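You operate a simulated robot arm through the tools that you are given. There is no shell and no other tool.

The job below is to be done with a simulated robot arm. You get a single attempt, and the scene is never put back.

## Task
Swing the vice till its handle points right and grip the bolt again.
Fine: slacken the jaws, free the lever, swing the vice to its stop, lock it, then tighten till the green pin shows.

It is judged by the outcome, as a careful person would: the job done as asked, and still so three seconds after it is handed in. It fails if anything else is knocked over, pushed out of place, dropped, spilled or broken.

## Robot
A 6-joint arm with a two-finger parallel gripper, fixed in place. Base frame: the origin is at the foot of the arm, x ahead of it, y to its left, z up. Lengths are in mm, angles in degrees, forces in N, time in s.
Its first joint turns from -166.0 to 166.0 degrees. Payload 3.91 kg.
The tool frame sits at the grasp point between the pads (the TCP): z along the fingers, y along the line on which they close. The tips reach 30 mm beyond it. The gripper opens to 110 mm. The fingers are 20 mm wide and 10 mm thick; the gripper's body (48 by 112 mm) begins 55 mm behind the TCP.
Orientation is that of the tool frame in the base frame, as [roll, pitch, yaw] about the fixed x, y, z axes, in that order (R = Rz(yaw) Ry(pitch) Rx(roll)). With the fingers straight down and closing along the base's y, the tool's x points along the base's -x, its y along +y and its z along -z.

## Interface
- The arm moves only by the tool drive_tool. Its argument "rows" is a list of rows, each a list of 7 numbers: the shift along the base's x, y, z in mm, then the turn, a rotation vector about the base's x, y, z in degrees, then the finger opening in mm, from 0 to 110. In form: [[x, y, z, rx, ry, rz, fingers], ...]. A call has 1 to 20 rows; each row shifts and turns the commanded pose from where the row before left it. Rows are played at 5 a second. More than 50 mm and 8.6 degrees between two rows, or a gripper value outside its range, and nothing of the call is played. A pose out of reach is approached as far as the arm can. The call stops where the force on the tool passes 70 N (or 10 N more than at its start, if that is more) or the arm is blocked; 0.2 s more then pass. Each finger travels about 153 mm/s and halts on what it meets, pressing with about 21 N; the grip force reading is that of the motor and also rises with nothing between the fingers. The clock runs only during rows and for 0.2 s after the last one: add rows that do not move to give the fingers time. It gives the time, the measured TCP pose, the force on the tool (base axes), the opening and the grip force at its end, in the units of the frame above (readings bear some noise), with the torque about the TCP (base axes, N m) and any sound that the robot's microphone picked up, and new pictures: "views" is both (left out), scene, wrist or none.
- Cameras (640 x 400 px; columns grow to the right, rows downward): "scene" is fixed at [52.8, 654.2, 1620.9]; the picture's right is [-0.20, -0.98, 0.00], its down [-0.66, 0.13, -0.73] and it looks along [0.72, -0.15, -0.68] (base axes); focal length 342 px, centre (320, 200). "wrist" rides on the gripper at [72, 17, -103] in the tool frame; the picture's right is [-0.23, 0.97, 0.00], its down [-0.76, -0.18, -0.62] and it looks along [-0.61, -0.14, 0.78] (tool axes); focal length 222 px, centre (320, 200). There is no depth. A picture from a camera that has moved, and an enlarged one, comes with that camera's place and axes in the base frame and with its lens. The place of the scene camera against the robot may be out by one fixed shift of up to 12 mm in any direction.
- inspect(camera, box): a new picture of the part [left, top, right, bottom] of that camera's present view, enlarged. No time passes.
- sign_off(): hands the job in; it is judged then, once.

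Nothing tells you positions but the pictures and the camera data. Unless the task says otherwise, let go and move clear before handing in.

The tools are called after ">>>" as name(argument=value, ...) on one line, values as JSON. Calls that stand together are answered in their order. drive_tool: Moves the arm, as the interface text tells. Its arguments: {"type":"object","properties":{"rows":{"type":"array","items":{"type":"array","items":{"type":"number"}}},"views":{"type":"string","enum":["both","scene","wrist","none"]}},"required":["rows"]} The other tools are called the same way: inspect (camera, box) takes an enlarged picture of a part of a camera's view; sign_off () hands the job in.

At the start:

```text
t: 0.0
tcp_pos: [513.3, 347.3, 1131.4]
orientation: [180.0, 0.0, -179.9]
wrist_force: [0.3, -0.1, 0.1]
moment: [0.0, 0.02, 0.0]
width: 110.0
grasp_force: 0.1
```

scene: 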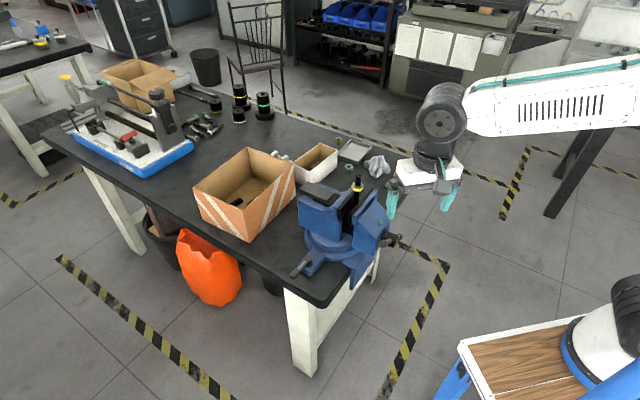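
wrist: 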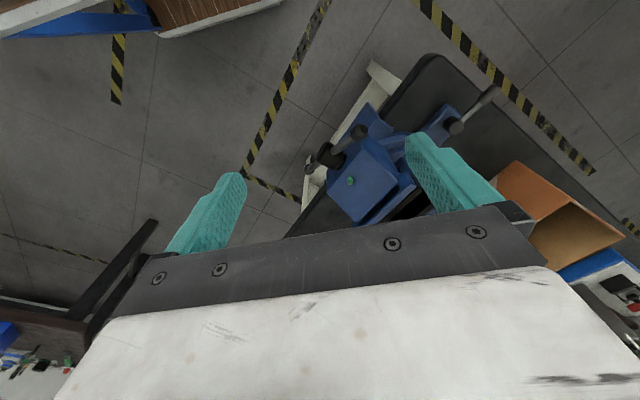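

I see a blue bench vice on the near corner of a black table, with a box and other items beside it. I'll look at the vice enlarged before moving anything.

>>> inspect(camera="scene", box=[270, 160, 430, 290])

>>> inspect(camera="wrist", box=[280, 50, 520, 240])

>>> inspect(camera="scene", box=[180, 80, 440, 290])

```text
3.08 times, centred on (350, 225) of scene
camera zoom: at [52.8, 654.2, 1620.9], right [-0.2, -0.98, 0.0], down [-0.66, 0.13, -0.73], along [0.72, -0.15, -0.68], focal length 1054 px, centre (228, 123)
```

zoom: 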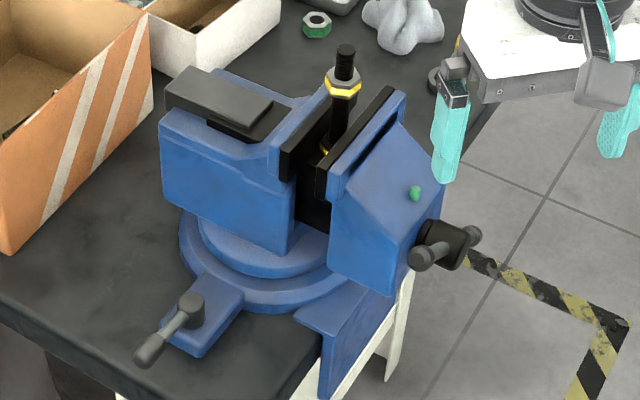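

```text
2.11 times, centred on (400, 145) of wrist
camera zoom: at [440.7, 364.3, 1234.0], right [0.23, 0.97, 0.0], down [0.76, -0.18, 0.62], along [0.61, -0.14, -0.78], focal length 468 px, centre (152, 316)
```

zoom: 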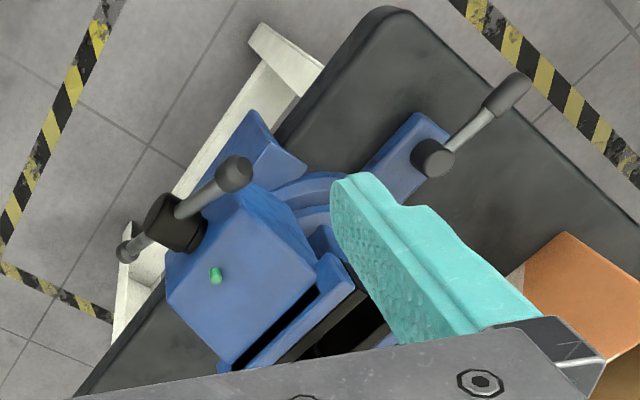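

```text
1.90 times, centred on (310, 185) of scene
camera zoom: at [52.8, 654.2, 1620.9], right [-0.2, -0.98, 0.0], down [-0.66, 0.13, -0.73], along [0.72, -0.15, -0.68], focal length 652 px, centre (339, 229)
```

zoom: 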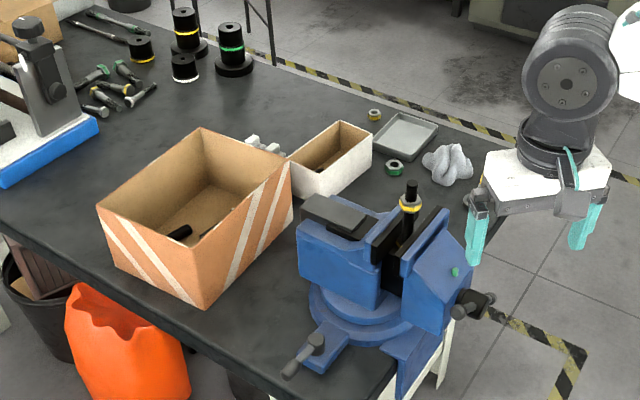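

The vice axis points roughly toward (-x,-y), with the screw head near (601,345,925). The green pin is at about (637,366,950) and the lock lever hub at about (639,568,840). I'll shift the arm at the same height to get a clear wrist view of the whole vice.

>>> drive_tool(rows=[[30, 25, 20, 0, 0, 0, 110], [30, 25, 20, 0, 0, 0, 110], [20, 20, 20, 0, 0, 0, 110]])

```text
t: 0.8
tcp_pos: [593.0, 418.2, 1191.3]
orientation: [180.0, -0.1, 180.0]
wrist_force: [0.1, -0.4, 0.5]
moment: [0.02, -0.02, -0.01]
width: 110.0
grasp_force: 0.0
camera wrist: at [520.6, 434.9, 1294.1], right [0.23, 0.97, 0.0], down [0.76, -0.18, 0.62], along [0.61, -0.14, -0.78], focal length 222 px, centre (320, 200)
```

scene: 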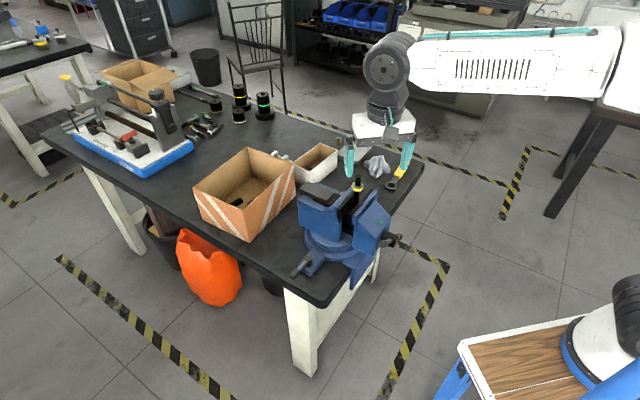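
wrist: 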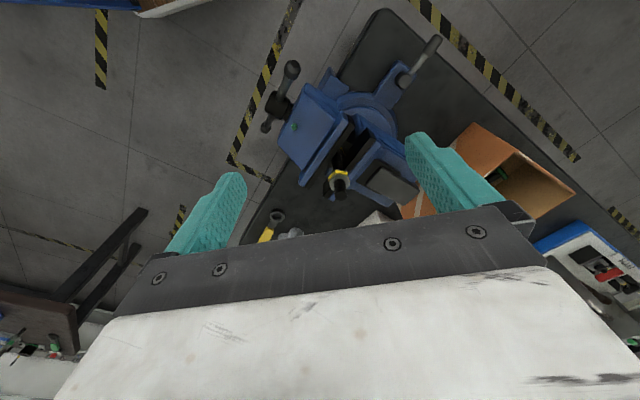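

>>> inspect(camera="wrist", box=[240, 0, 480, 220])

>>> inspect(camera="wrist", box=[255, 50, 355, 160])

>>> inspect(camera="scene", box=[285, 140, 445, 290])

```text
1.82 times, centred on (360, 110) of wrist
camera zoom: at [520.6, 434.9, 1294.1], right [0.23, 0.97, 0.0], down [0.76, -0.18, 0.62], along [0.61, -0.14, -0.78], focal length 404 px, centre (247, 364)
```

zoom: 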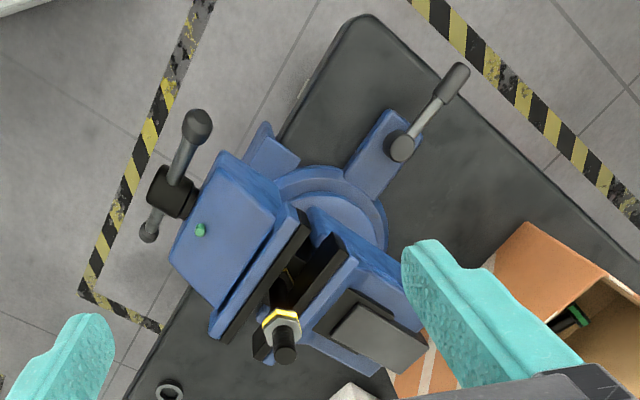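

```text
3.64 times, centred on (305, 105) of wrist
camera zoom: at [520.6, 434.9, 1294.1], right [0.23, 0.97, 0.0], down [0.76, -0.18, 0.62], along [0.61, -0.14, -0.78], focal length 808 px, centre (374, 546)
```

zoom: 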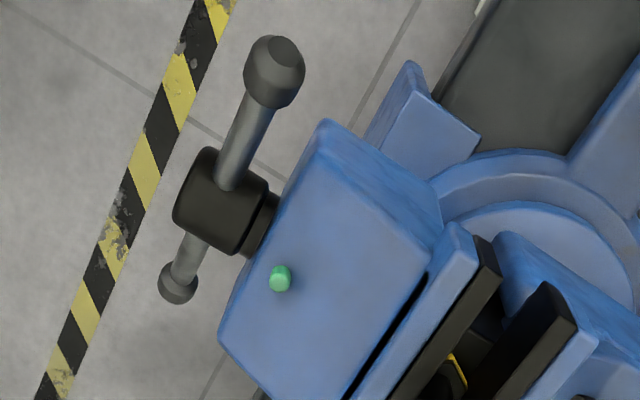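

```text
2.67 times, centred on (365, 215) of scene
camera zoom: at [52.8, 654.2, 1620.9], right [-0.2, -0.98, 0.0], down [-0.66, 0.13, -0.73], along [0.72, -0.15, -0.68], focal length 914 px, centre (200, 160)
```

zoom: 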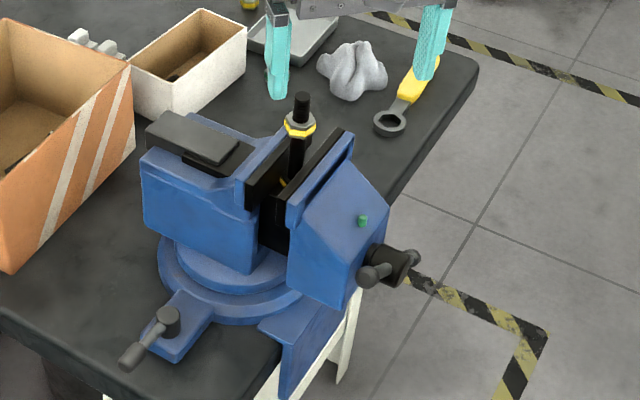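

The bolt stands between the jaws near (688,424) with its nut at z of about 1045. The upper end of the handle bar is near (560,390,955) and the lower end near (664,287,840). Pressing the upper end down should loosen the screw, so I'll close the fingers, turn the gripper 45° and move above that end for a close look.

>>> drive_tool(rows=[[-12, -10, -15, 0, 0, 7.5, 0], [-12, -10, -15, 0, 0, 7.5, 0], [-12, -10, -15, 0, 0, 7.5, 0], [-10, -5, -15, 0, 0, 7.5, 0], [-5, -3, -15, 0, 0, 7.5, 0], [0, 0, -15, 0, 0, 7.5, 0], [0, 0, 0, 0, 0, 0, 0]])

```text
t: 2.4
tcp_pos: [540.7, 380.0, 1098.7]
orientation: [180.0, 0.0, -134.9]
wrist_force: [-0.7, -0.2, -1.0]
moment: [-0.02, 0.02, 0.04]
width: 0.0
grasp_force: 21.2
camera wrist: at [478.7, 340.4, 1202.5], right [-0.53, 0.85, 0.0], down [0.66, 0.41, 0.62], along [0.53, 0.33, -0.78], focal length 222 px, centre (320, 200)
```

scene: 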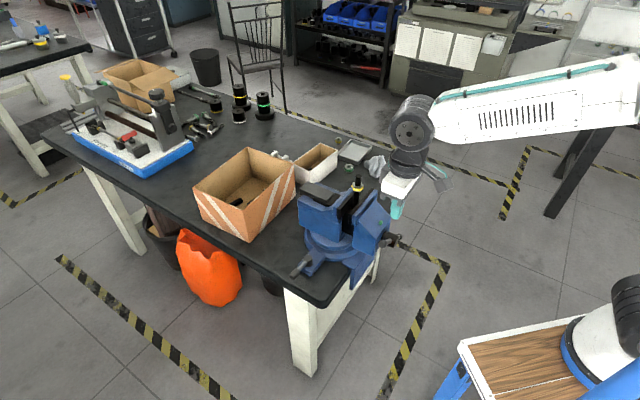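
wrist: 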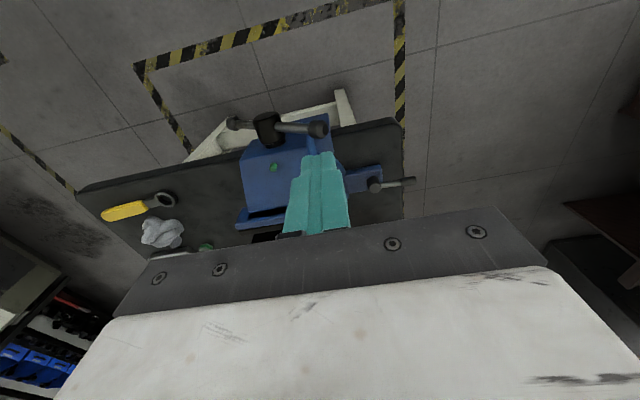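

>>> inspect(camera="wrist", box=[200, 80, 430, 250])

>>> inspect(camera="scene", box=[320, 150, 440, 270])

```text
2.35 times, centred on (315, 165) of wrist
camera zoom: at [478.7, 340.4, 1202.5], right [-0.53, 0.85, 0.0], down [0.66, 0.41, 0.62], along [0.53, 0.33, -0.78], focal length 523 px, centre (332, 282)
```

zoom: 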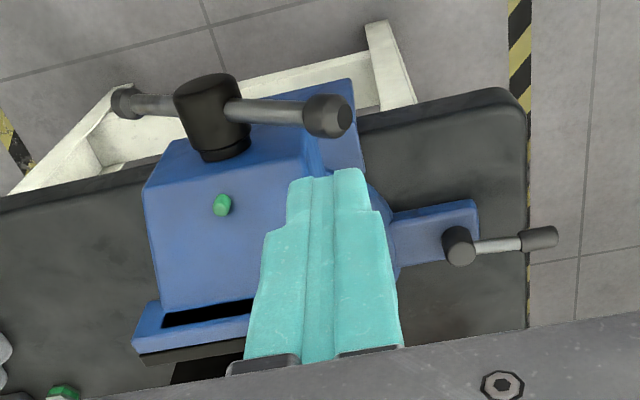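

```text
3.33 times, centred on (380, 210) of scene
camera zoom: at [52.8, 654.2, 1620.9], right [-0.2, -0.98, 0.0], down [-0.66, 0.13, -0.73], along [0.72, -0.15, -0.68], focal length 1142 px, centre (120, 167)
```

zoom: 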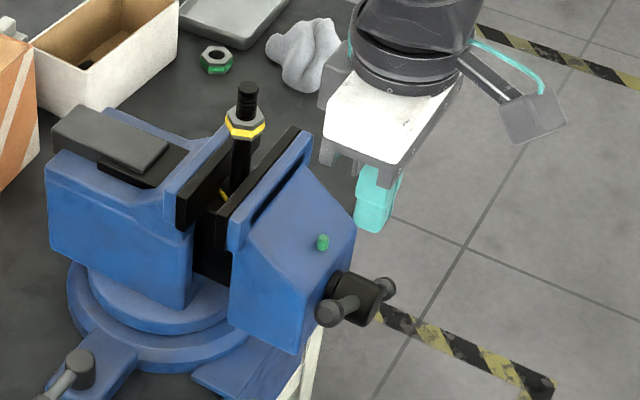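

The closer view confirms the upper bar end at about (560,390,955). I'll place the closed tips just above it and then press down in small steps.

>>> drive_tool(rows=[[8, 3, -30, 0, 0, 0, 0], [8, 2, -30, 0, 0, 0, 0], [0, 0, -25, 0, 0, 0, 0], [0, 0, -8, 0, 0, 0, 0], [0, 0, 0, 0, 0, 0, 0]])

```text
t: 3.6
tcp_pos: [559.5, 384.8, 1007.7]
orientation: [-179.9, 0.1, -135.1]
wrist_force: [-0.8, -0.4, 0.2]
moment: [0.03, 0.02, 0.03]
width: 0.1
grasp_force: 21.7
camera wrist: at [495.7, 345.6, 1110.7], right [-0.53, 0.85, 0.0], down [0.66, 0.41, 0.62], along [0.53, 0.33, -0.78], focal length 222 px, centre (320, 200)
```

scene: 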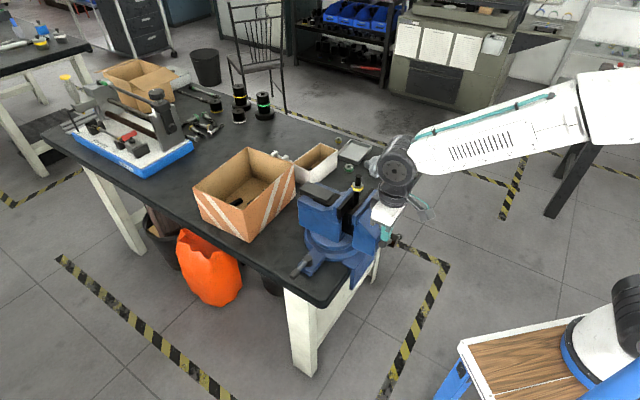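
wrist: 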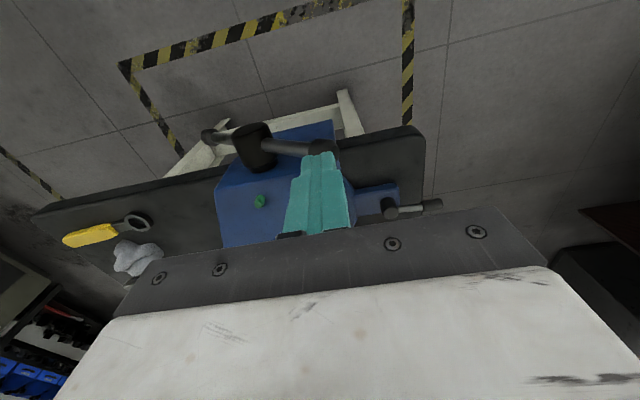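

The tips are directly over the bar end. I'll press down now.

>>> drive_tool(rows=[[-1, 1, -6, 0, 0, 0, 0], [0, 0, -4, 0, 0, 0, 0], [0, 0, -4, 0, 0, 0, 0], [0, 0, -4, 0, 0, 0, 0], [0, 0, -4, 0, 0, 0, 0], [0, 0, -4, 0, 0, 0, 0]])

>>> inspect(camera="wrist", box=[180, 90, 420, 240])

```text
t: 5.0
tcp_pos: [557.4, 383.8, 980.6]
orientation: [-179.9, -0.2, -135.1]
wrist_force: [0.6, 0.1, 0.2]
moment: [0.0, 0.01, 0.02]
width: 0.1
grasp_force: 21.2
camera wrist: at [495.5, 344.9, 1083.0], right [-0.53, 0.85, 0.0], down [0.67, 0.41, 0.62], along [0.53, 0.33, -0.78], focal length 222 px, centre (320, 200)
```

scene: 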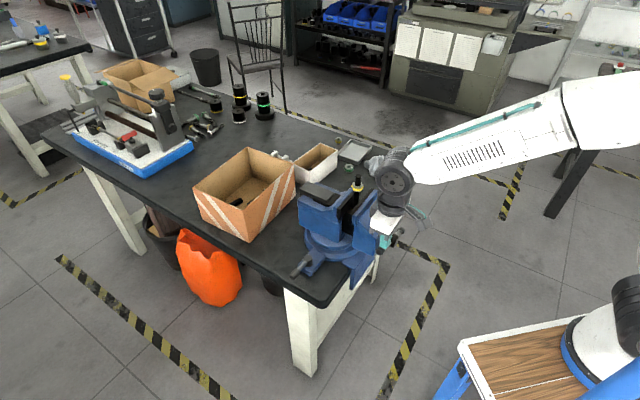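
wrist: 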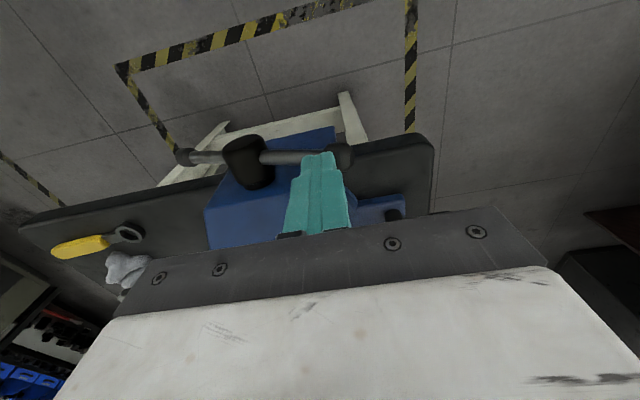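

```text
2.67 times, centred on (300, 165) of wrist
camera zoom: at [495.5, 344.9, 1083.0], right [-0.53, 0.85, 0.0], down [0.67, 0.41, 0.62], along [0.53, 0.33, -0.78], focal length 592 px, centre (373, 293)
```

zoom: 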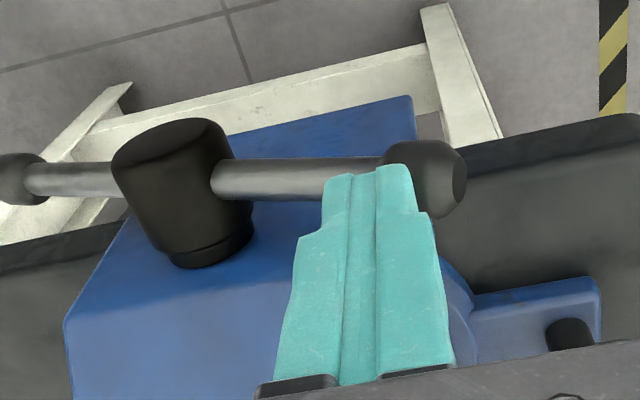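

The bar turned with almost no resistance, from about 38° to about 24°. I'll keep pressing and watch the jaws.

>>> drive_tool(rows=[[0, 0, -6, 0, 0, 0, 0], [0, 0, -6, 0, 0, 0, 0], [0, 0, -6, 0, 0, 0, 0], [0, 0, -6, 0, 0, 0, 0], [0, 0, -6, 0, 0, 0, 0], [0, 0, -6, 0, 0, 0, 0]])

>>> inspect(camera="wrist", box=[180, 90, 420, 240])

>>> inspect(camera="scene", box=[320, 150, 440, 270])

```text
t: 6.4
tcp_pos: [555.8, 385.7, 945.3]
orientation: [-179.9, -0.2, -134.9]
wrist_force: [-0.8, -1.8, 1.3]
moment: [-0.02, -0.03, -0.03]
width: 0.1
grasp_force: 21.8
camera wrist: at [493.0, 346.3, 1048.6], right [-0.53, 0.85, 0.0], down [0.66, 0.41, 0.62], along [0.53, 0.33, -0.78], focal length 222 px, centre (320, 200)
```

scene: 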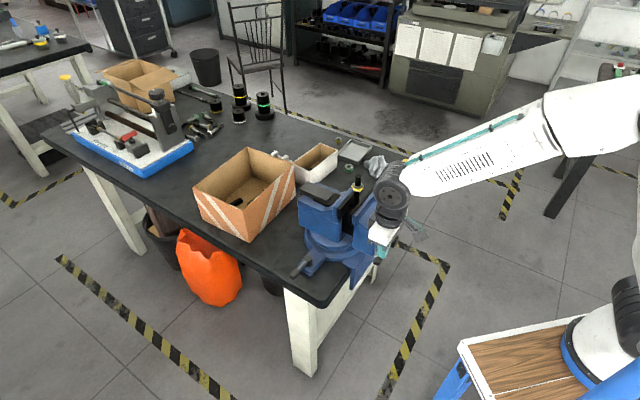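
wrist: 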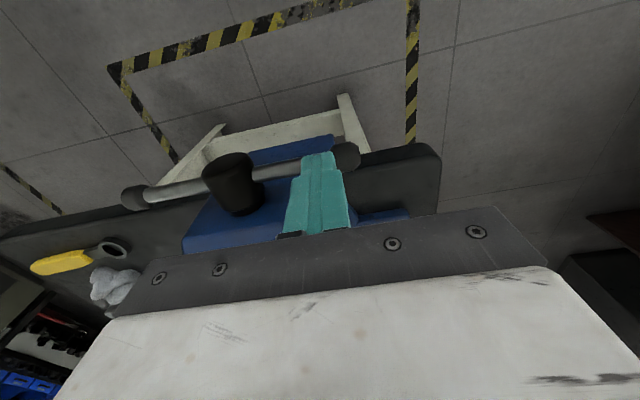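

```text
2.67 times, centred on (300, 165) of wrist
camera zoom: at [493.0, 346.3, 1048.6], right [-0.53, 0.85, 0.0], down [0.66, 0.41, 0.62], along [0.53, 0.33, -0.78], focal length 592 px, centre (373, 293)
```

zoom: 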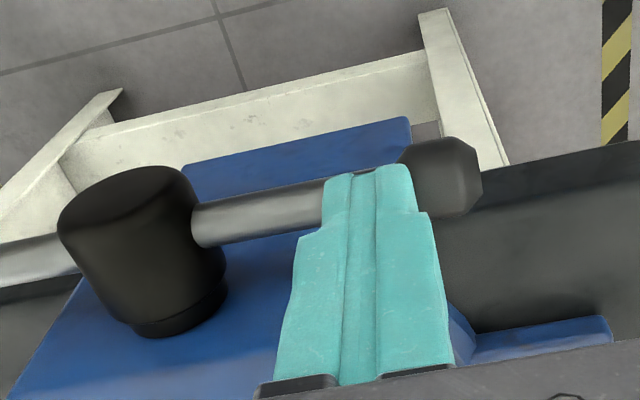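

```text
3.33 times, centred on (380, 210) of scene
camera zoom: at [52.8, 654.2, 1620.9], right [-0.2, -0.98, 0.0], down [-0.66, 0.13, -0.73], along [0.72, -0.15, -0.68], focal length 1142 px, centre (120, 167)
```

zoom: 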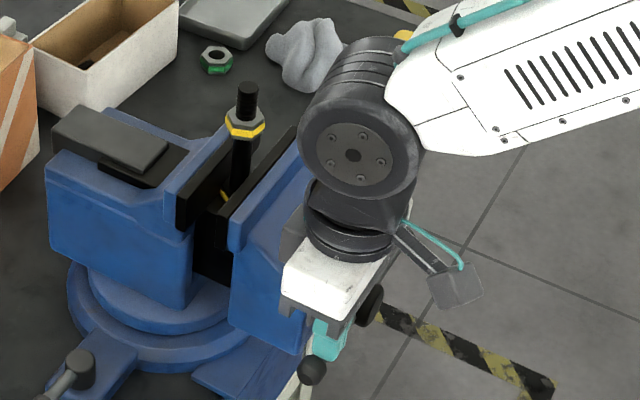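

The bar is now about level and the bolt hasn't moved. I'll press further to slacken more, then raise clear and check the pin.

>>> drive_tool(rows=[[0, 0, -6, 0, 0, 0, 0], [0, 0, -6, 0, 0, 0, 0], [0, 0, -6, 0, 0, 0, 0], [0, 0, -6, 0, 0, 0, 0], [0, 0, -6, 0, 0, 0, 0], [0, 0, 0, 0, 0, 0, 0]], views="wrist")

>>> inspect(camera="wrist", box=[180, 90, 420, 240])

```text
t: 7.8
tcp_pos: [557.6, 385.9, 916.5]
orientation: [180.0, 0.0, -135.0]
wrist_force: [-0.4, 0.8, -1.0]
moment: [0.02, 0.0, 0.02]
width: 0.0
grasp_force: 20.7
camera wrist: at [493.7, 346.5, 1018.7], right [-0.53, 0.85, 0.0], down [0.66, 0.41, 0.62], along [0.53, 0.33, -0.78], focal length 222 px, centre (320, 200)
```

wrist: 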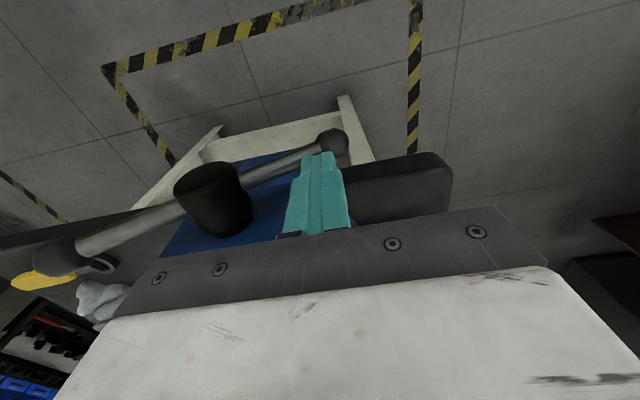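

```text
2.67 times, centred on (300, 165) of wrist
camera zoom: at [493.7, 346.5, 1018.7], right [-0.53, 0.85, 0.0], down [0.66, 0.41, 0.62], along [0.53, 0.33, -0.78], focal length 592 px, centre (373, 293)
```

zoom: 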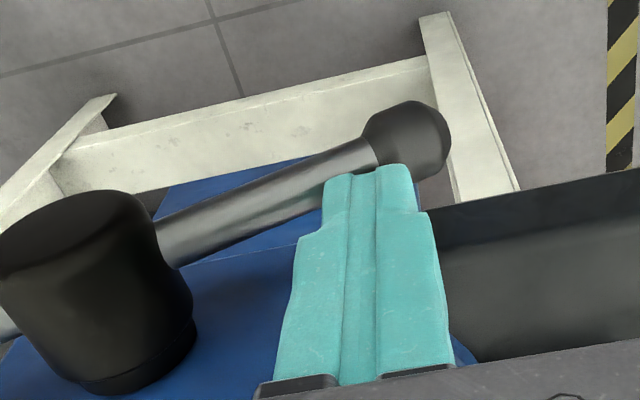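

>>> drive_tool(rows=[[0, 0, 40, 0, 0, 0, 0], [-5, -5, 45, 0, 0, 0, 0], [-15, -10, 45, 0, 0, 0, 0], [-15, -10, 45, 0, 0, 0, 0], [-15, -10, 45, 0, 0, 0, 0], [0, 0, 0, 0, 0, 0, 0]])

>>> inspect(camera="wrist", box=[180, 90, 420, 240])

>>> inspect(camera="scene", box=[320, 150, 440, 270])

```text
t: 9.2
tcp_pos: [508.0, 351.2, 1136.9]
orientation: [180.0, 0.0, -134.9]
wrist_force: [0.4, 0.2, -0.3]
moment: [0.0, 0.0, 0.06]
width: 0.1
grasp_force: 20.7
camera wrist: at [444.7, 311.7, 1240.6], right [-0.53, 0.85, 0.0], down [0.66, 0.41, 0.62], along [0.53, 0.33, -0.78], focal length 222 px, centre (320, 200)
```

scene: 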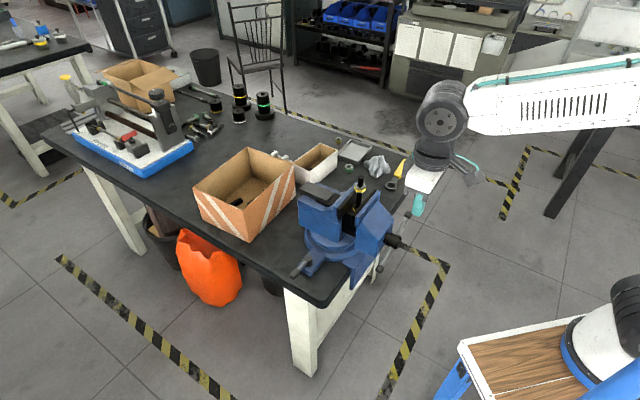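
wrist: 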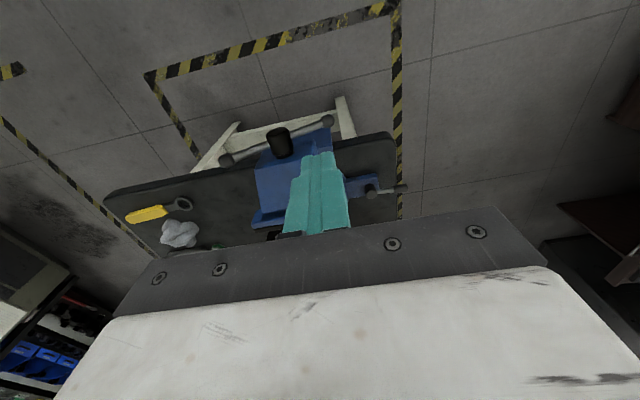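

```text
2.67 times, centred on (300, 165) of wrist
camera zoom: at [444.7, 311.7, 1240.6], right [-0.53, 0.85, 0.0], down [0.66, 0.41, 0.62], along [0.53, 0.33, -0.78], focal length 592 px, centre (373, 293)
```

zoom: 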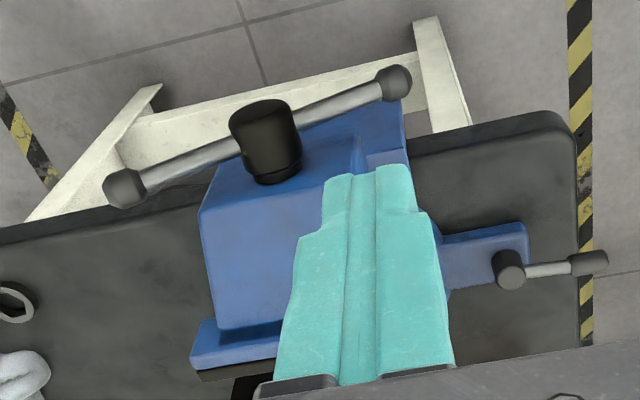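

```text
3.33 times, centred on (380, 210) of scene
camera zoom: at [52.8, 654.2, 1620.9], right [-0.2, -0.98, 0.0], down [-0.66, 0.13, -0.73], along [0.72, -0.15, -0.68], focal length 1142 px, centre (120, 167)
```

zoom: 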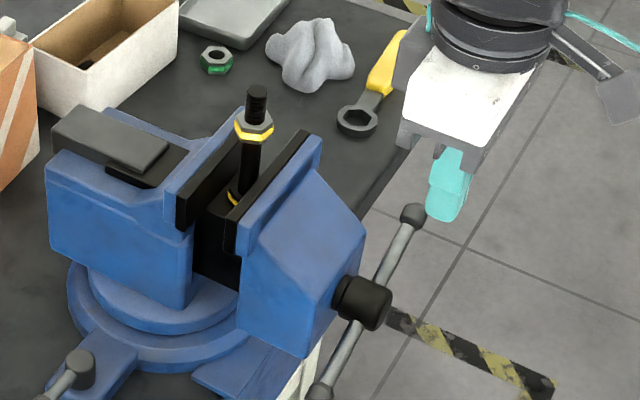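

The pin has retracted, the jaws have opened a little and the bolt is still standing, leaning slightly. Next is the lock lever: I'll travel high and look at it from above.

>>> drive_tool(rows=[[5, 45, 0, 0, 0, 0, 0], [10, 45, 0, 0, 0, 0, 0], [15, 45, 0, 0, 0, 0, 0], [20, 45, -10, 0, 0, 0, 0], [25, 45, -30, 0, 0, 0, 0], [25, 40, -40, 0, 0, 0, 0], [0, 0, -20, 0, 0, 0, 0], [0, 0, 0, 0, 0, 0, 0]])

>>> inspect(camera="wrist", box=[200, 50, 440, 220])

```text
refused: row 4 steps farther than a row can; nothing moved
```

```text
2.35 times, centred on (320, 135) of wrist
camera zoom: at [444.7, 311.7, 1240.6], right [-0.53, 0.85, 0.0], down [0.66, 0.41, 0.62], along [0.53, 0.33, -0.78], focal length 523 px, centre (320, 353)
```

zoom: 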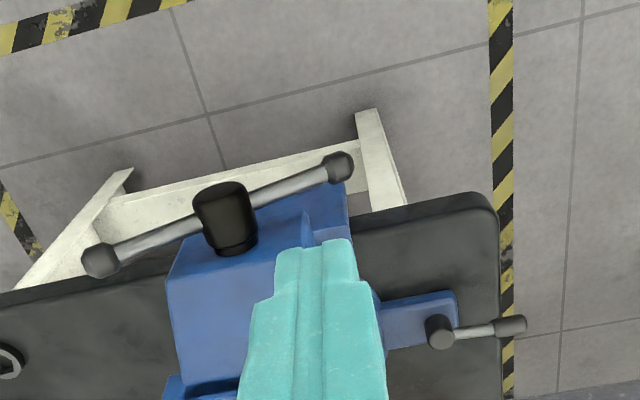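

One row was too long, so nothing moved. I'll repeat the same travel with shorter steps.

>>> drive_tool(rows=[[5, 40, 0, 0, 0, 0, 0], [10, 40, 0, 0, 0, 0, 0], [15, 40, 0, 0, 0, 0, 0], [15, 40, -10, 0, 0, 0, 0], [15, 35, -25, 0, 0, 0, 0], [15, 35, -25, 0, 0, 0, 0], [15, 30, -30, 0, 0, 0, 0], [10, 0, -30, 0, 0, 0, 0], [0, 0, 0, 0, 0, 0, 0]])

>>> inspect(camera="wrist", box=[200, 50, 440, 220])

```text
t: 11.2
tcp_pos: [607.3, 612.1, 1015.5]
orientation: [-180.0, 0.0, -135.0]
wrist_force: [0.5, 0.4, 0.1]
moment: [0.03, 0.0, -0.01]
width: 0.2
grasp_force: 21.0
camera wrist: at [543.9, 572.3, 1118.1], right [-0.53, 0.85, 0.0], down [0.66, 0.41, 0.62], along [0.53, 0.33, -0.78], focal length 222 px, centre (320, 200)
```

scene: 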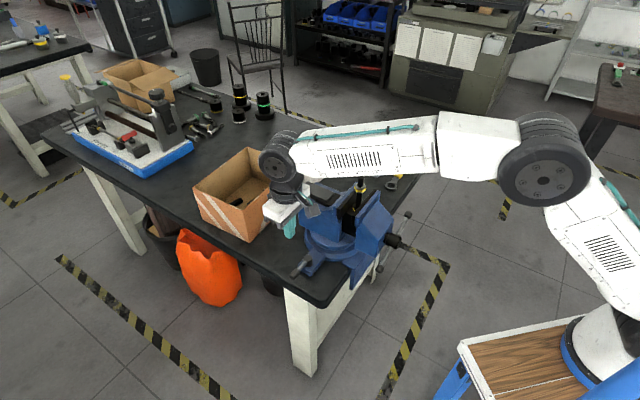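
wrist: 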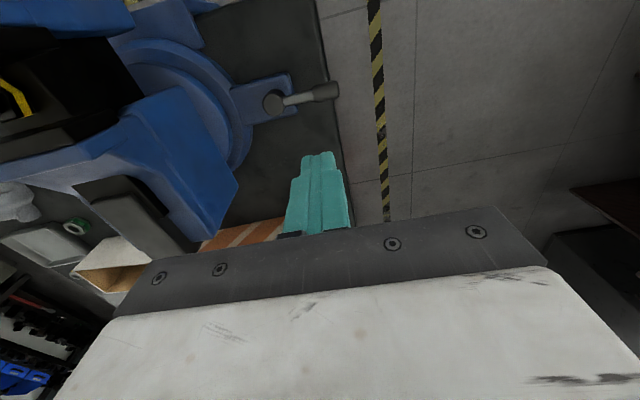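

```text
2.35 times, centred on (320, 135) of wrist
camera zoom: at [543.9, 572.3, 1118.1], right [-0.53, 0.85, 0.0], down [0.66, 0.41, 0.62], along [0.53, 0.33, -0.78], focal length 523 px, centre (320, 353)
```

zoom: 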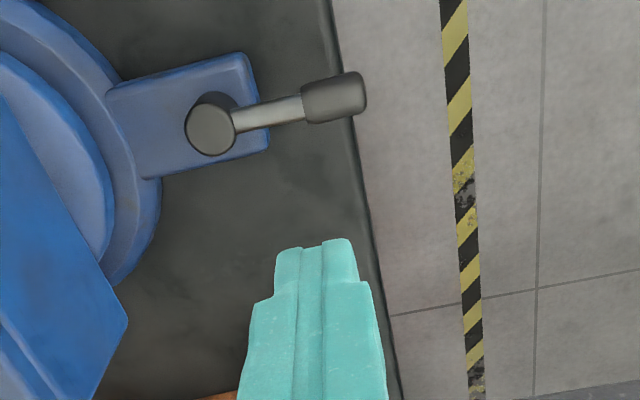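

The lever runs from its hub at (636,565) to its end at (590,609,858). I'll descend on its +x+y side and push it counter-clockwise (seen from above) to loosen it.

>>> drive_tool(rows=[[12, 12, 0, 0, 0, 0, 0], [0, 0, -45, 0, 0, 0, 0], [0, 0, -45, 0, 0, 0, 0], [0, 0, -45, 0, 0, 0, 0], [0, 0, 0, 0, 0, 0, 0]])

>>> inspect(camera="wrist", box=[200, 50, 440, 220])

>>> inspect(camera="scene", box=[240, 150, 420, 290])

```text
t: 12.4
tcp_pos: [618.6, 623.5, 882.3]
orientation: [-180.0, 0.0, -135.0]
wrist_force: [-0.1, -0.4, 0.6]
moment: [0.0, -0.03, 0.02]
width: 0.0
grasp_force: 20.6
camera wrist: at [554.9, 583.9, 983.9], right [-0.53, 0.85, 0.0], down [0.66, 0.41, 0.62], along [0.53, 0.33, -0.78], focal length 222 px, centre (320, 200)
```

scene: 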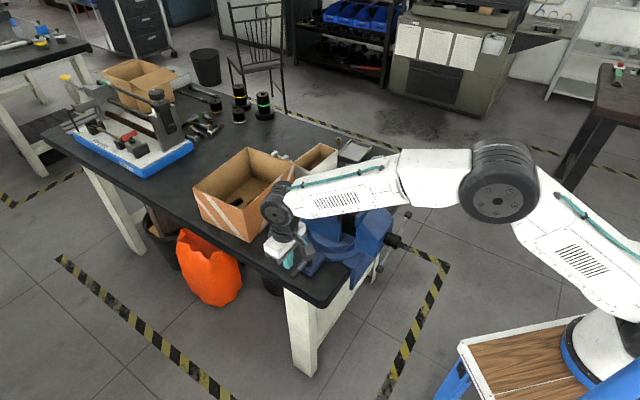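
wrist: 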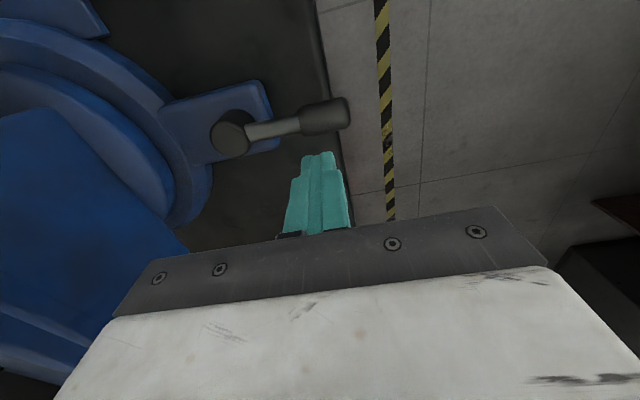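

```text
2.35 times, centred on (320, 135) of wrist
camera zoom: at [554.9, 583.9, 983.9], right [-0.53, 0.85, 0.0], down [0.66, 0.41, 0.62], along [0.53, 0.33, -0.78], focal length 523 px, centre (320, 353)
```

zoom: 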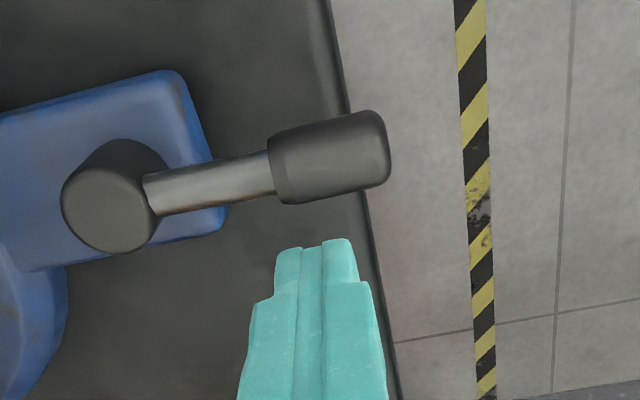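

```text
2.86 times, centred on (330, 220) of scene
camera zoom: at [52.8, 654.2, 1620.9], right [-0.2, -0.98, 0.0], down [-0.66, 0.13, -0.73], along [0.72, -0.15, -0.68], focal length 979 px, centre (291, 143)
```

zoom: 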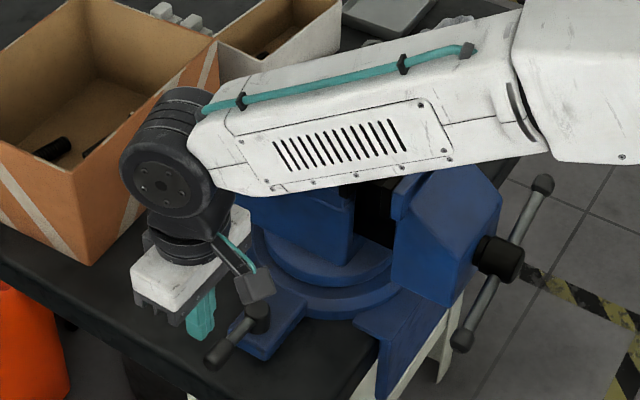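

The tip is beside the lever grip. I'll push toward -x-y in small steps and watch the force.

>>> drive_tool(rows=[[-3, -3, -6, 0, 0, 0, 0], [-3, -3, 0, 0, 0, 0, 0], [-3, -3, 0, 0, 0, 0, 0], [-3, -3, 0, 0, 0, 0, 0], [-3, -3, 0, 0, 0, 0, 0], [-3, -3, 0, 0, 0, 0, 0], [-3, -3, 0, 0, 0, 0, 0], [0, 0, 0, 0, 0, 0, 0]], views="wrist")

```text
t: 13.4
tcp_pos: [612.5, 615.6, 877.4]
orientation: [179.8, 1.1, -135.1]
wrist_force: [15.3, 18.5, -4.1]
moment: [0.73, -0.35, -0.03]
width: 0.1
grasp_force: 20.7
stopped in row 5: the force on the tool passed its limit at 77 N (the readings are from after the stop); the commanded pose is now the measured one
camera wrist: at [547.8, 574.8, 978.9], right [-0.53, 0.85, 0.01], down [0.66, 0.4, 0.64], along [0.54, 0.34, -0.77], focal length 222 px, centre (320, 200)
```

wrist: 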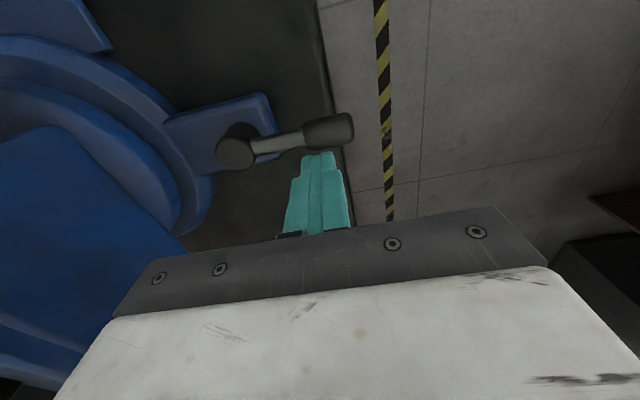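

The lever is hard against something in that direction, so it probably frees the other way. I'll back off, go over it and push from the opposite side.

>>> drive_tool(rows=[[8, 8, 0, 0, 0, 0, 0], [0, 0, 40, 0, 0, 0, 0], [-24, -24, 15, 0, 0, 0, 0], [-24, -24, 0, 0, 0, 0, 0], [0, 0, -15, 0, 0, 0, 0], [0, 0, -40, 0, 0, 0, 0], [0, 0, 0, 0, 0, 0, 0]], views="wrist")

>>> inspect(camera="wrist", box=[200, 50, 440, 220])

```text
t: 15.0
tcp_pos: [571.8, 572.5, 875.4]
orientation: [179.9, 0.9, -135.0]
wrist_force: [0.4, -0.4, 0.2]
moment: [0.02, -0.01, 0.0]
width: 0.1
grasp_force: 21.4
camera wrist: at [506.7, 533.1, 978.3], right [-0.53, 0.85, 0.01], down [0.66, 0.4, 0.64], along [0.54, 0.34, -0.77], focal length 222 px, centre (320, 200)
```

wrist: 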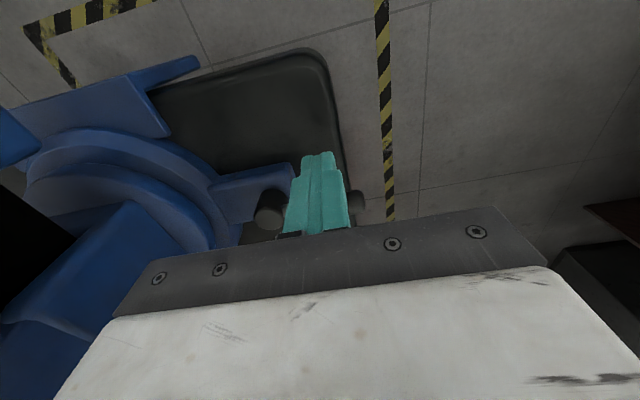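

```text
2.35 times, centred on (320, 135) of wrist
camera zoom: at [506.7, 533.1, 978.3], right [-0.53, 0.85, 0.01], down [0.66, 0.4, 0.64], along [0.54, 0.34, -0.77], focal length 523 px, centre (320, 353)
```

zoom: 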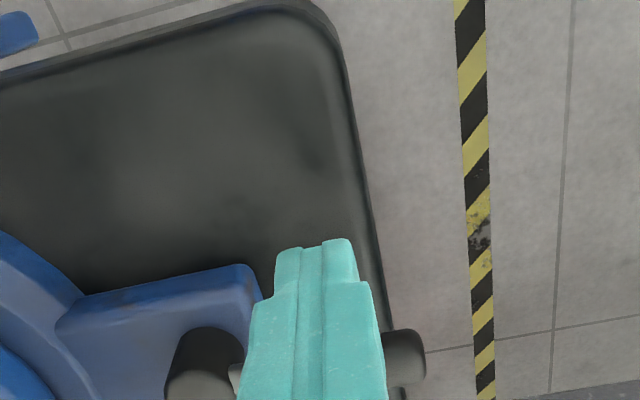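

The tip is on the opposite side now. I'll push toward +x+y.

>>> drive_tool(rows=[[4, 4, 0, 0, 0, 0, 0], [4, 4, 0, 0, 0, 0, 0], [4, 4, 0, 0, 0, 0, 0], [3, 3, 0, 0, 0, 0, 0], [3, 3, 0, 0, 0, 0, 0], [3, 3, 0, 0, 0, 0, 0], [3, 3, 0, 0, 0, 0, 0], [3, 3, 0, 0, 0, 0, 0], [0, 0, 0, 0, 0, 0, 0]], views="wrist")

>>> inspect(camera="wrist", box=[200, 50, 440, 220])

```text
t: 17.0
tcp_pos: [598.0, 600.8, 876.9]
orientation: [179.9, 0.9, -135.1]
wrist_force: [-1.4, -0.1, -0.8]
moment: [-0.01, 0.09, -0.02]
width: 0.1
grasp_force: 21.6
camera wrist: at [534.4, 560.4, 978.7], right [-0.53, 0.85, 0.01], down [0.66, 0.4, 0.64], along [0.54, 0.34, -0.77], focal length 222 px, centre (320, 200)
```

wrist: 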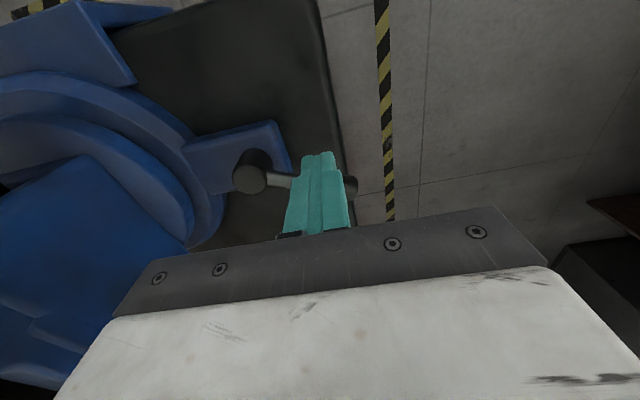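

```text
2.35 times, centred on (320, 135) of wrist
camera zoom: at [534.4, 560.4, 978.7], right [-0.53, 0.85, 0.01], down [0.66, 0.4, 0.64], along [0.54, 0.34, -0.77], focal length 523 px, centre (320, 353)
```

zoom: 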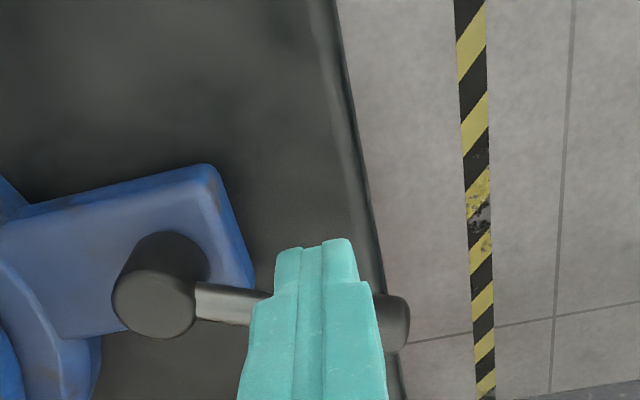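

The lever turned freely clockwise, so this is the freeing direction. I'll keep following its arc.

>>> drive_tool(rows=[[3, 3.5, 0, 0, 0, 0, 0], [3, 3.5, 0, 0, 0, 0, 0], [4, 3, 0, 0, 0, 0, 0], [4, 2.5, 0, 0, 0, 0, 0], [4, 1.5, 0, 0, 0, 0, 0], [4, 1, 0, 0, 0, 0, 0], [4, 1, 0, 0, 0, 0, 0], [0, 0, 0, 0, 0, 0, 0]])

>>> inspect(camera="wrist", box=[200, 50, 440, 220])

```text
t: 18.8
tcp_pos: [624.4, 613.5, 876.7]
orientation: [179.9, 0.8, -135.0]
wrist_force: [-1.1, -47.8, 8.5]
moment: [-1.44, 0.0, -0.57]
width: 0.2
grasp_force: 20.8
camera wrist: at [560.3, 573.6, 978.8], right [-0.53, 0.85, 0.0], down [0.66, 0.41, 0.63], along [0.54, 0.34, -0.77], focal length 222 px, centre (320, 200)
```

scene: 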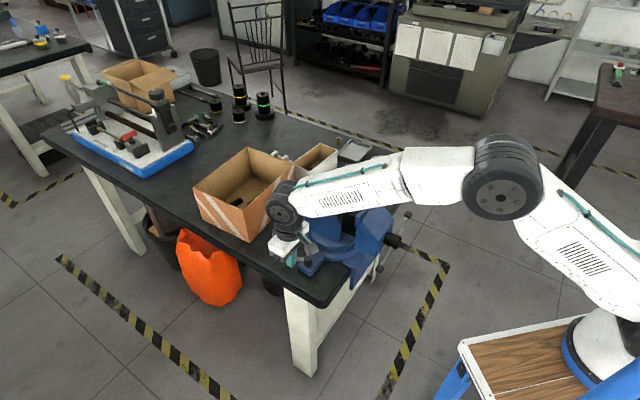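
wrist: 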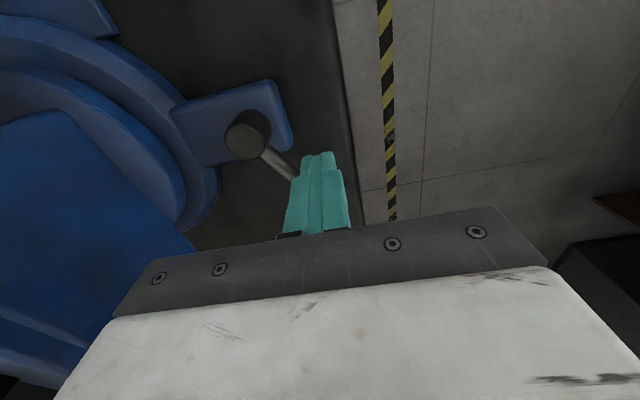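

```text
2.35 times, centred on (320, 135) of wrist
camera zoom: at [560.3, 573.6, 978.8], right [-0.53, 0.85, 0.0], down [0.66, 0.41, 0.63], along [0.54, 0.34, -0.77], focal length 523 px, centre (320, 353)
```

zoom: 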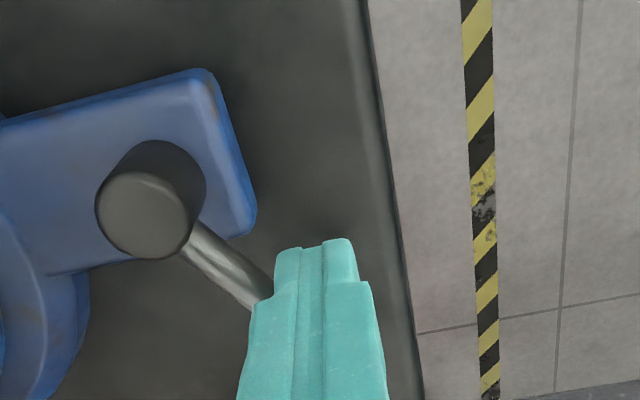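

The lever has swung about 65°, but a 48 N force in y suggests the finger is catching. I'll back off slightly, raise and look.

>>> drive_tool(rows=[[-4, -5, 0, 0, 0, 0, 0], [-6, -4, 10, 0, 0, 0, 0], [-8, 0, 40, 0, 0, 0, 0], [-15, 0, 45, 0, 0, 0, 0], [-15, 0, 45, 0, 0, 0, 0], [0, 0, 0, 0, 0, 0, 0]])

>>> inspect(camera="wrist", box=[200, 50, 440, 220])

```text
t: 20.2
tcp_pos: [577.7, 608.9, 1015.9]
orientation: [179.7, 0.9, -135.0]
wrist_force: [-0.1, 0.2, -0.2]
moment: [0.01, 0.0, 0.0]
width: 0.1
grasp_force: 21.1
camera wrist: at [513.0, 567.6, 1117.8], right [-0.53, 0.85, 0.01], down [0.66, 0.4, 0.63], along [0.54, 0.34, -0.77], focal length 222 px, centre (320, 200)
```

scene: 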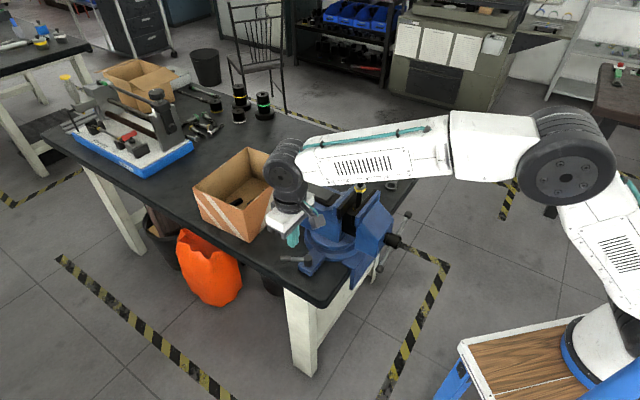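
wrist: 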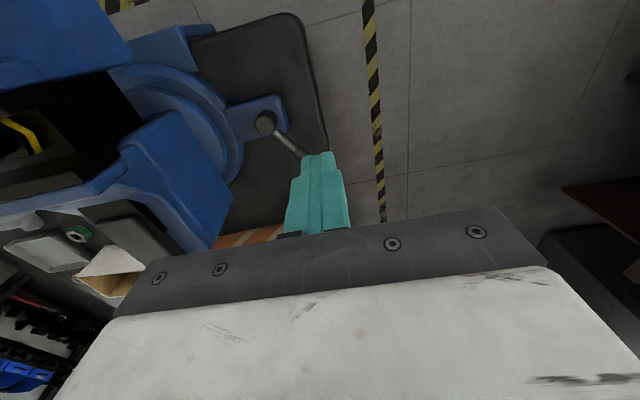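

```text
2.35 times, centred on (320, 135) of wrist
camera zoom: at [513.0, 567.6, 1117.8], right [-0.53, 0.85, 0.01], down [0.66, 0.4, 0.63], along [0.54, 0.34, -0.77], focal length 523 px, centre (320, 353)
```

zoom: 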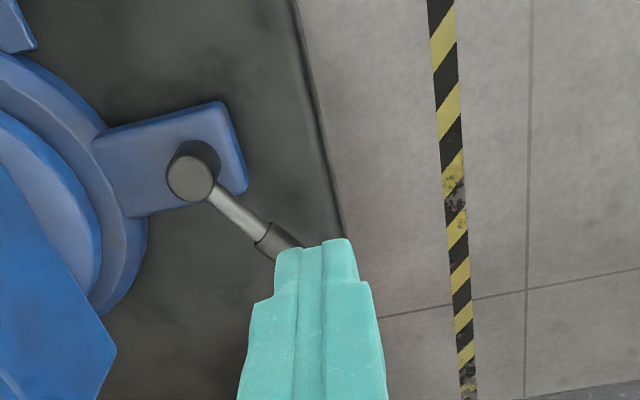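

The lever now points to about 80°. I'll re-approach its grip from the -x side and push +x to find whether it has reached the freed stop.

>>> drive_tool(rows=[[12, 10, 0, 0, 0, 0, 0], [12, 10, -40, 0, 0, 0, 0], [0, 0, -45, 0, 0, 0, 0], [0, 0, -45, 0, 0, 0, 0], [0, 0, -8, 0, 0, 0, 0], [5, 0, 0, 0, 0, 0, 0], [5, -1, 0, 0, 0, 0, 0], [5, -1, 0, 0, 0, 0, 0], [4, -1, 0, 0, 0, 0, 0], [4, -1, 0, 0, 0, 0, 0], [4, -1, 0, 0, 0, 0, 0], [0, 0, 0, 0, 0, 0, 0]], views="wrist")

>>> inspect(camera="wrist", box=[200, 50, 440, 220])

```text
t: 22.8
tcp_pos: [626.1, 622.3, 879.2]
orientation: [179.8, 0.9, -135.0]
wrist_force: [-2.5, 2.9, 0.9]
moment: [0.07, 0.05, 0.04]
width: 0.3
grasp_force: 20.9
camera wrist: at [562.1, 582.7, 980.5], right [-0.53, 0.85, 0.01], down [0.66, 0.4, 0.64], along [0.54, 0.34, -0.77], focal length 222 px, centre (320, 200)
```

wrist: 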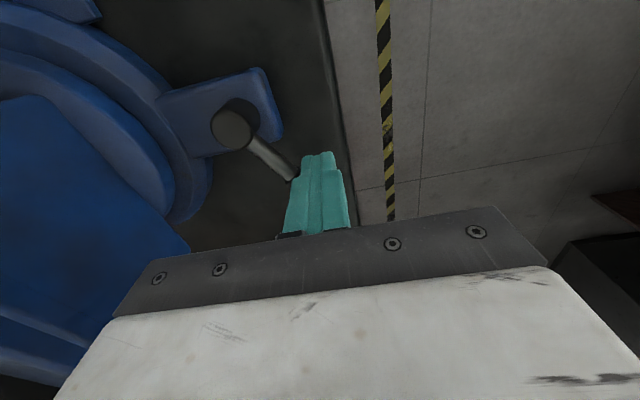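

```text
2.35 times, centred on (320, 135) of wrist
camera zoom: at [562.1, 582.7, 980.5], right [-0.53, 0.85, 0.01], down [0.66, 0.4, 0.64], along [0.54, 0.34, -0.77], focal length 523 px, centre (320, 353)
```

zoom: 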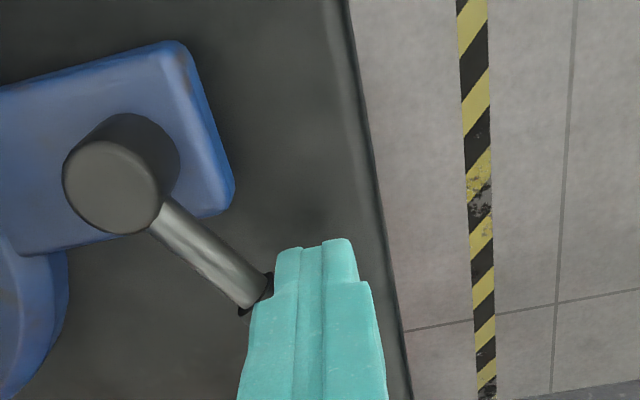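

>>> drive_tool(rows=[[4, -1, 0, 0, 0, 0, 0], [4, -1, 0, 0, 0, 0, 0], [4, -1, 0, 0, 0, 0, 0], [4, -2, 0, 0, 0, 0, 0], [0, 0, 0, 0, 0, 0, 0]], views="wrist")

>>> inspect(camera="wrist", box=[200, 50, 440, 220])

```text
t: 24.0
tcp_pos: [643.3, 617.0, 879.5]
orientation: [179.9, 1.0, -135.0]
wrist_force: [-0.8, 4.1, 3.5]
moment: [0.11, -0.03, 0.04]
width: 0.2
grasp_force: 20.3
camera wrist: at [579.5, 577.6, 980.7], right [-0.53, 0.85, 0.01], down [0.66, 0.4, 0.64], along [0.54, 0.34, -0.77], focal length 222 px, centre (320, 200)
```

wrist: 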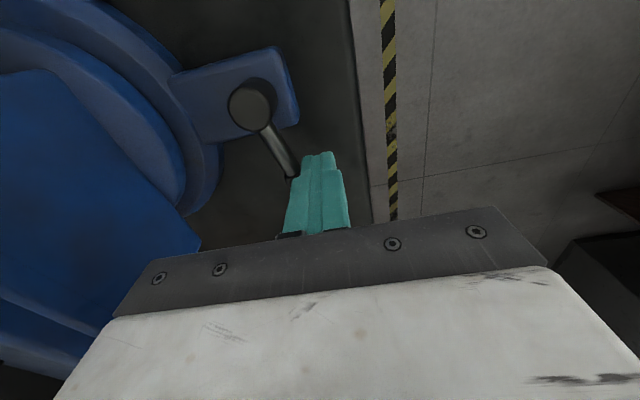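

```text
2.35 times, centred on (320, 135) of wrist
camera zoom: at [579.5, 577.6, 980.7], right [-0.53, 0.85, 0.01], down [0.66, 0.4, 0.64], along [0.54, 0.34, -0.77], focal length 523 px, centre (320, 353)
```

zoom: 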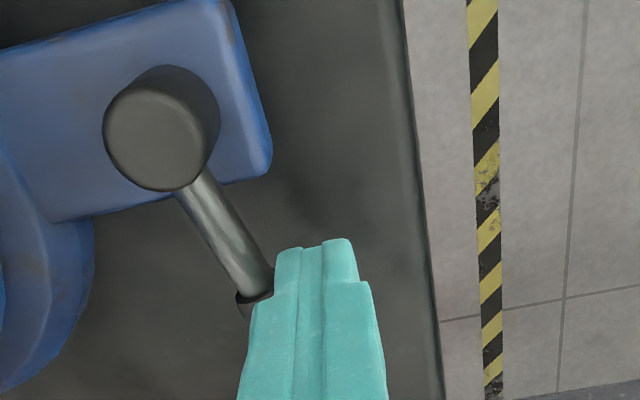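

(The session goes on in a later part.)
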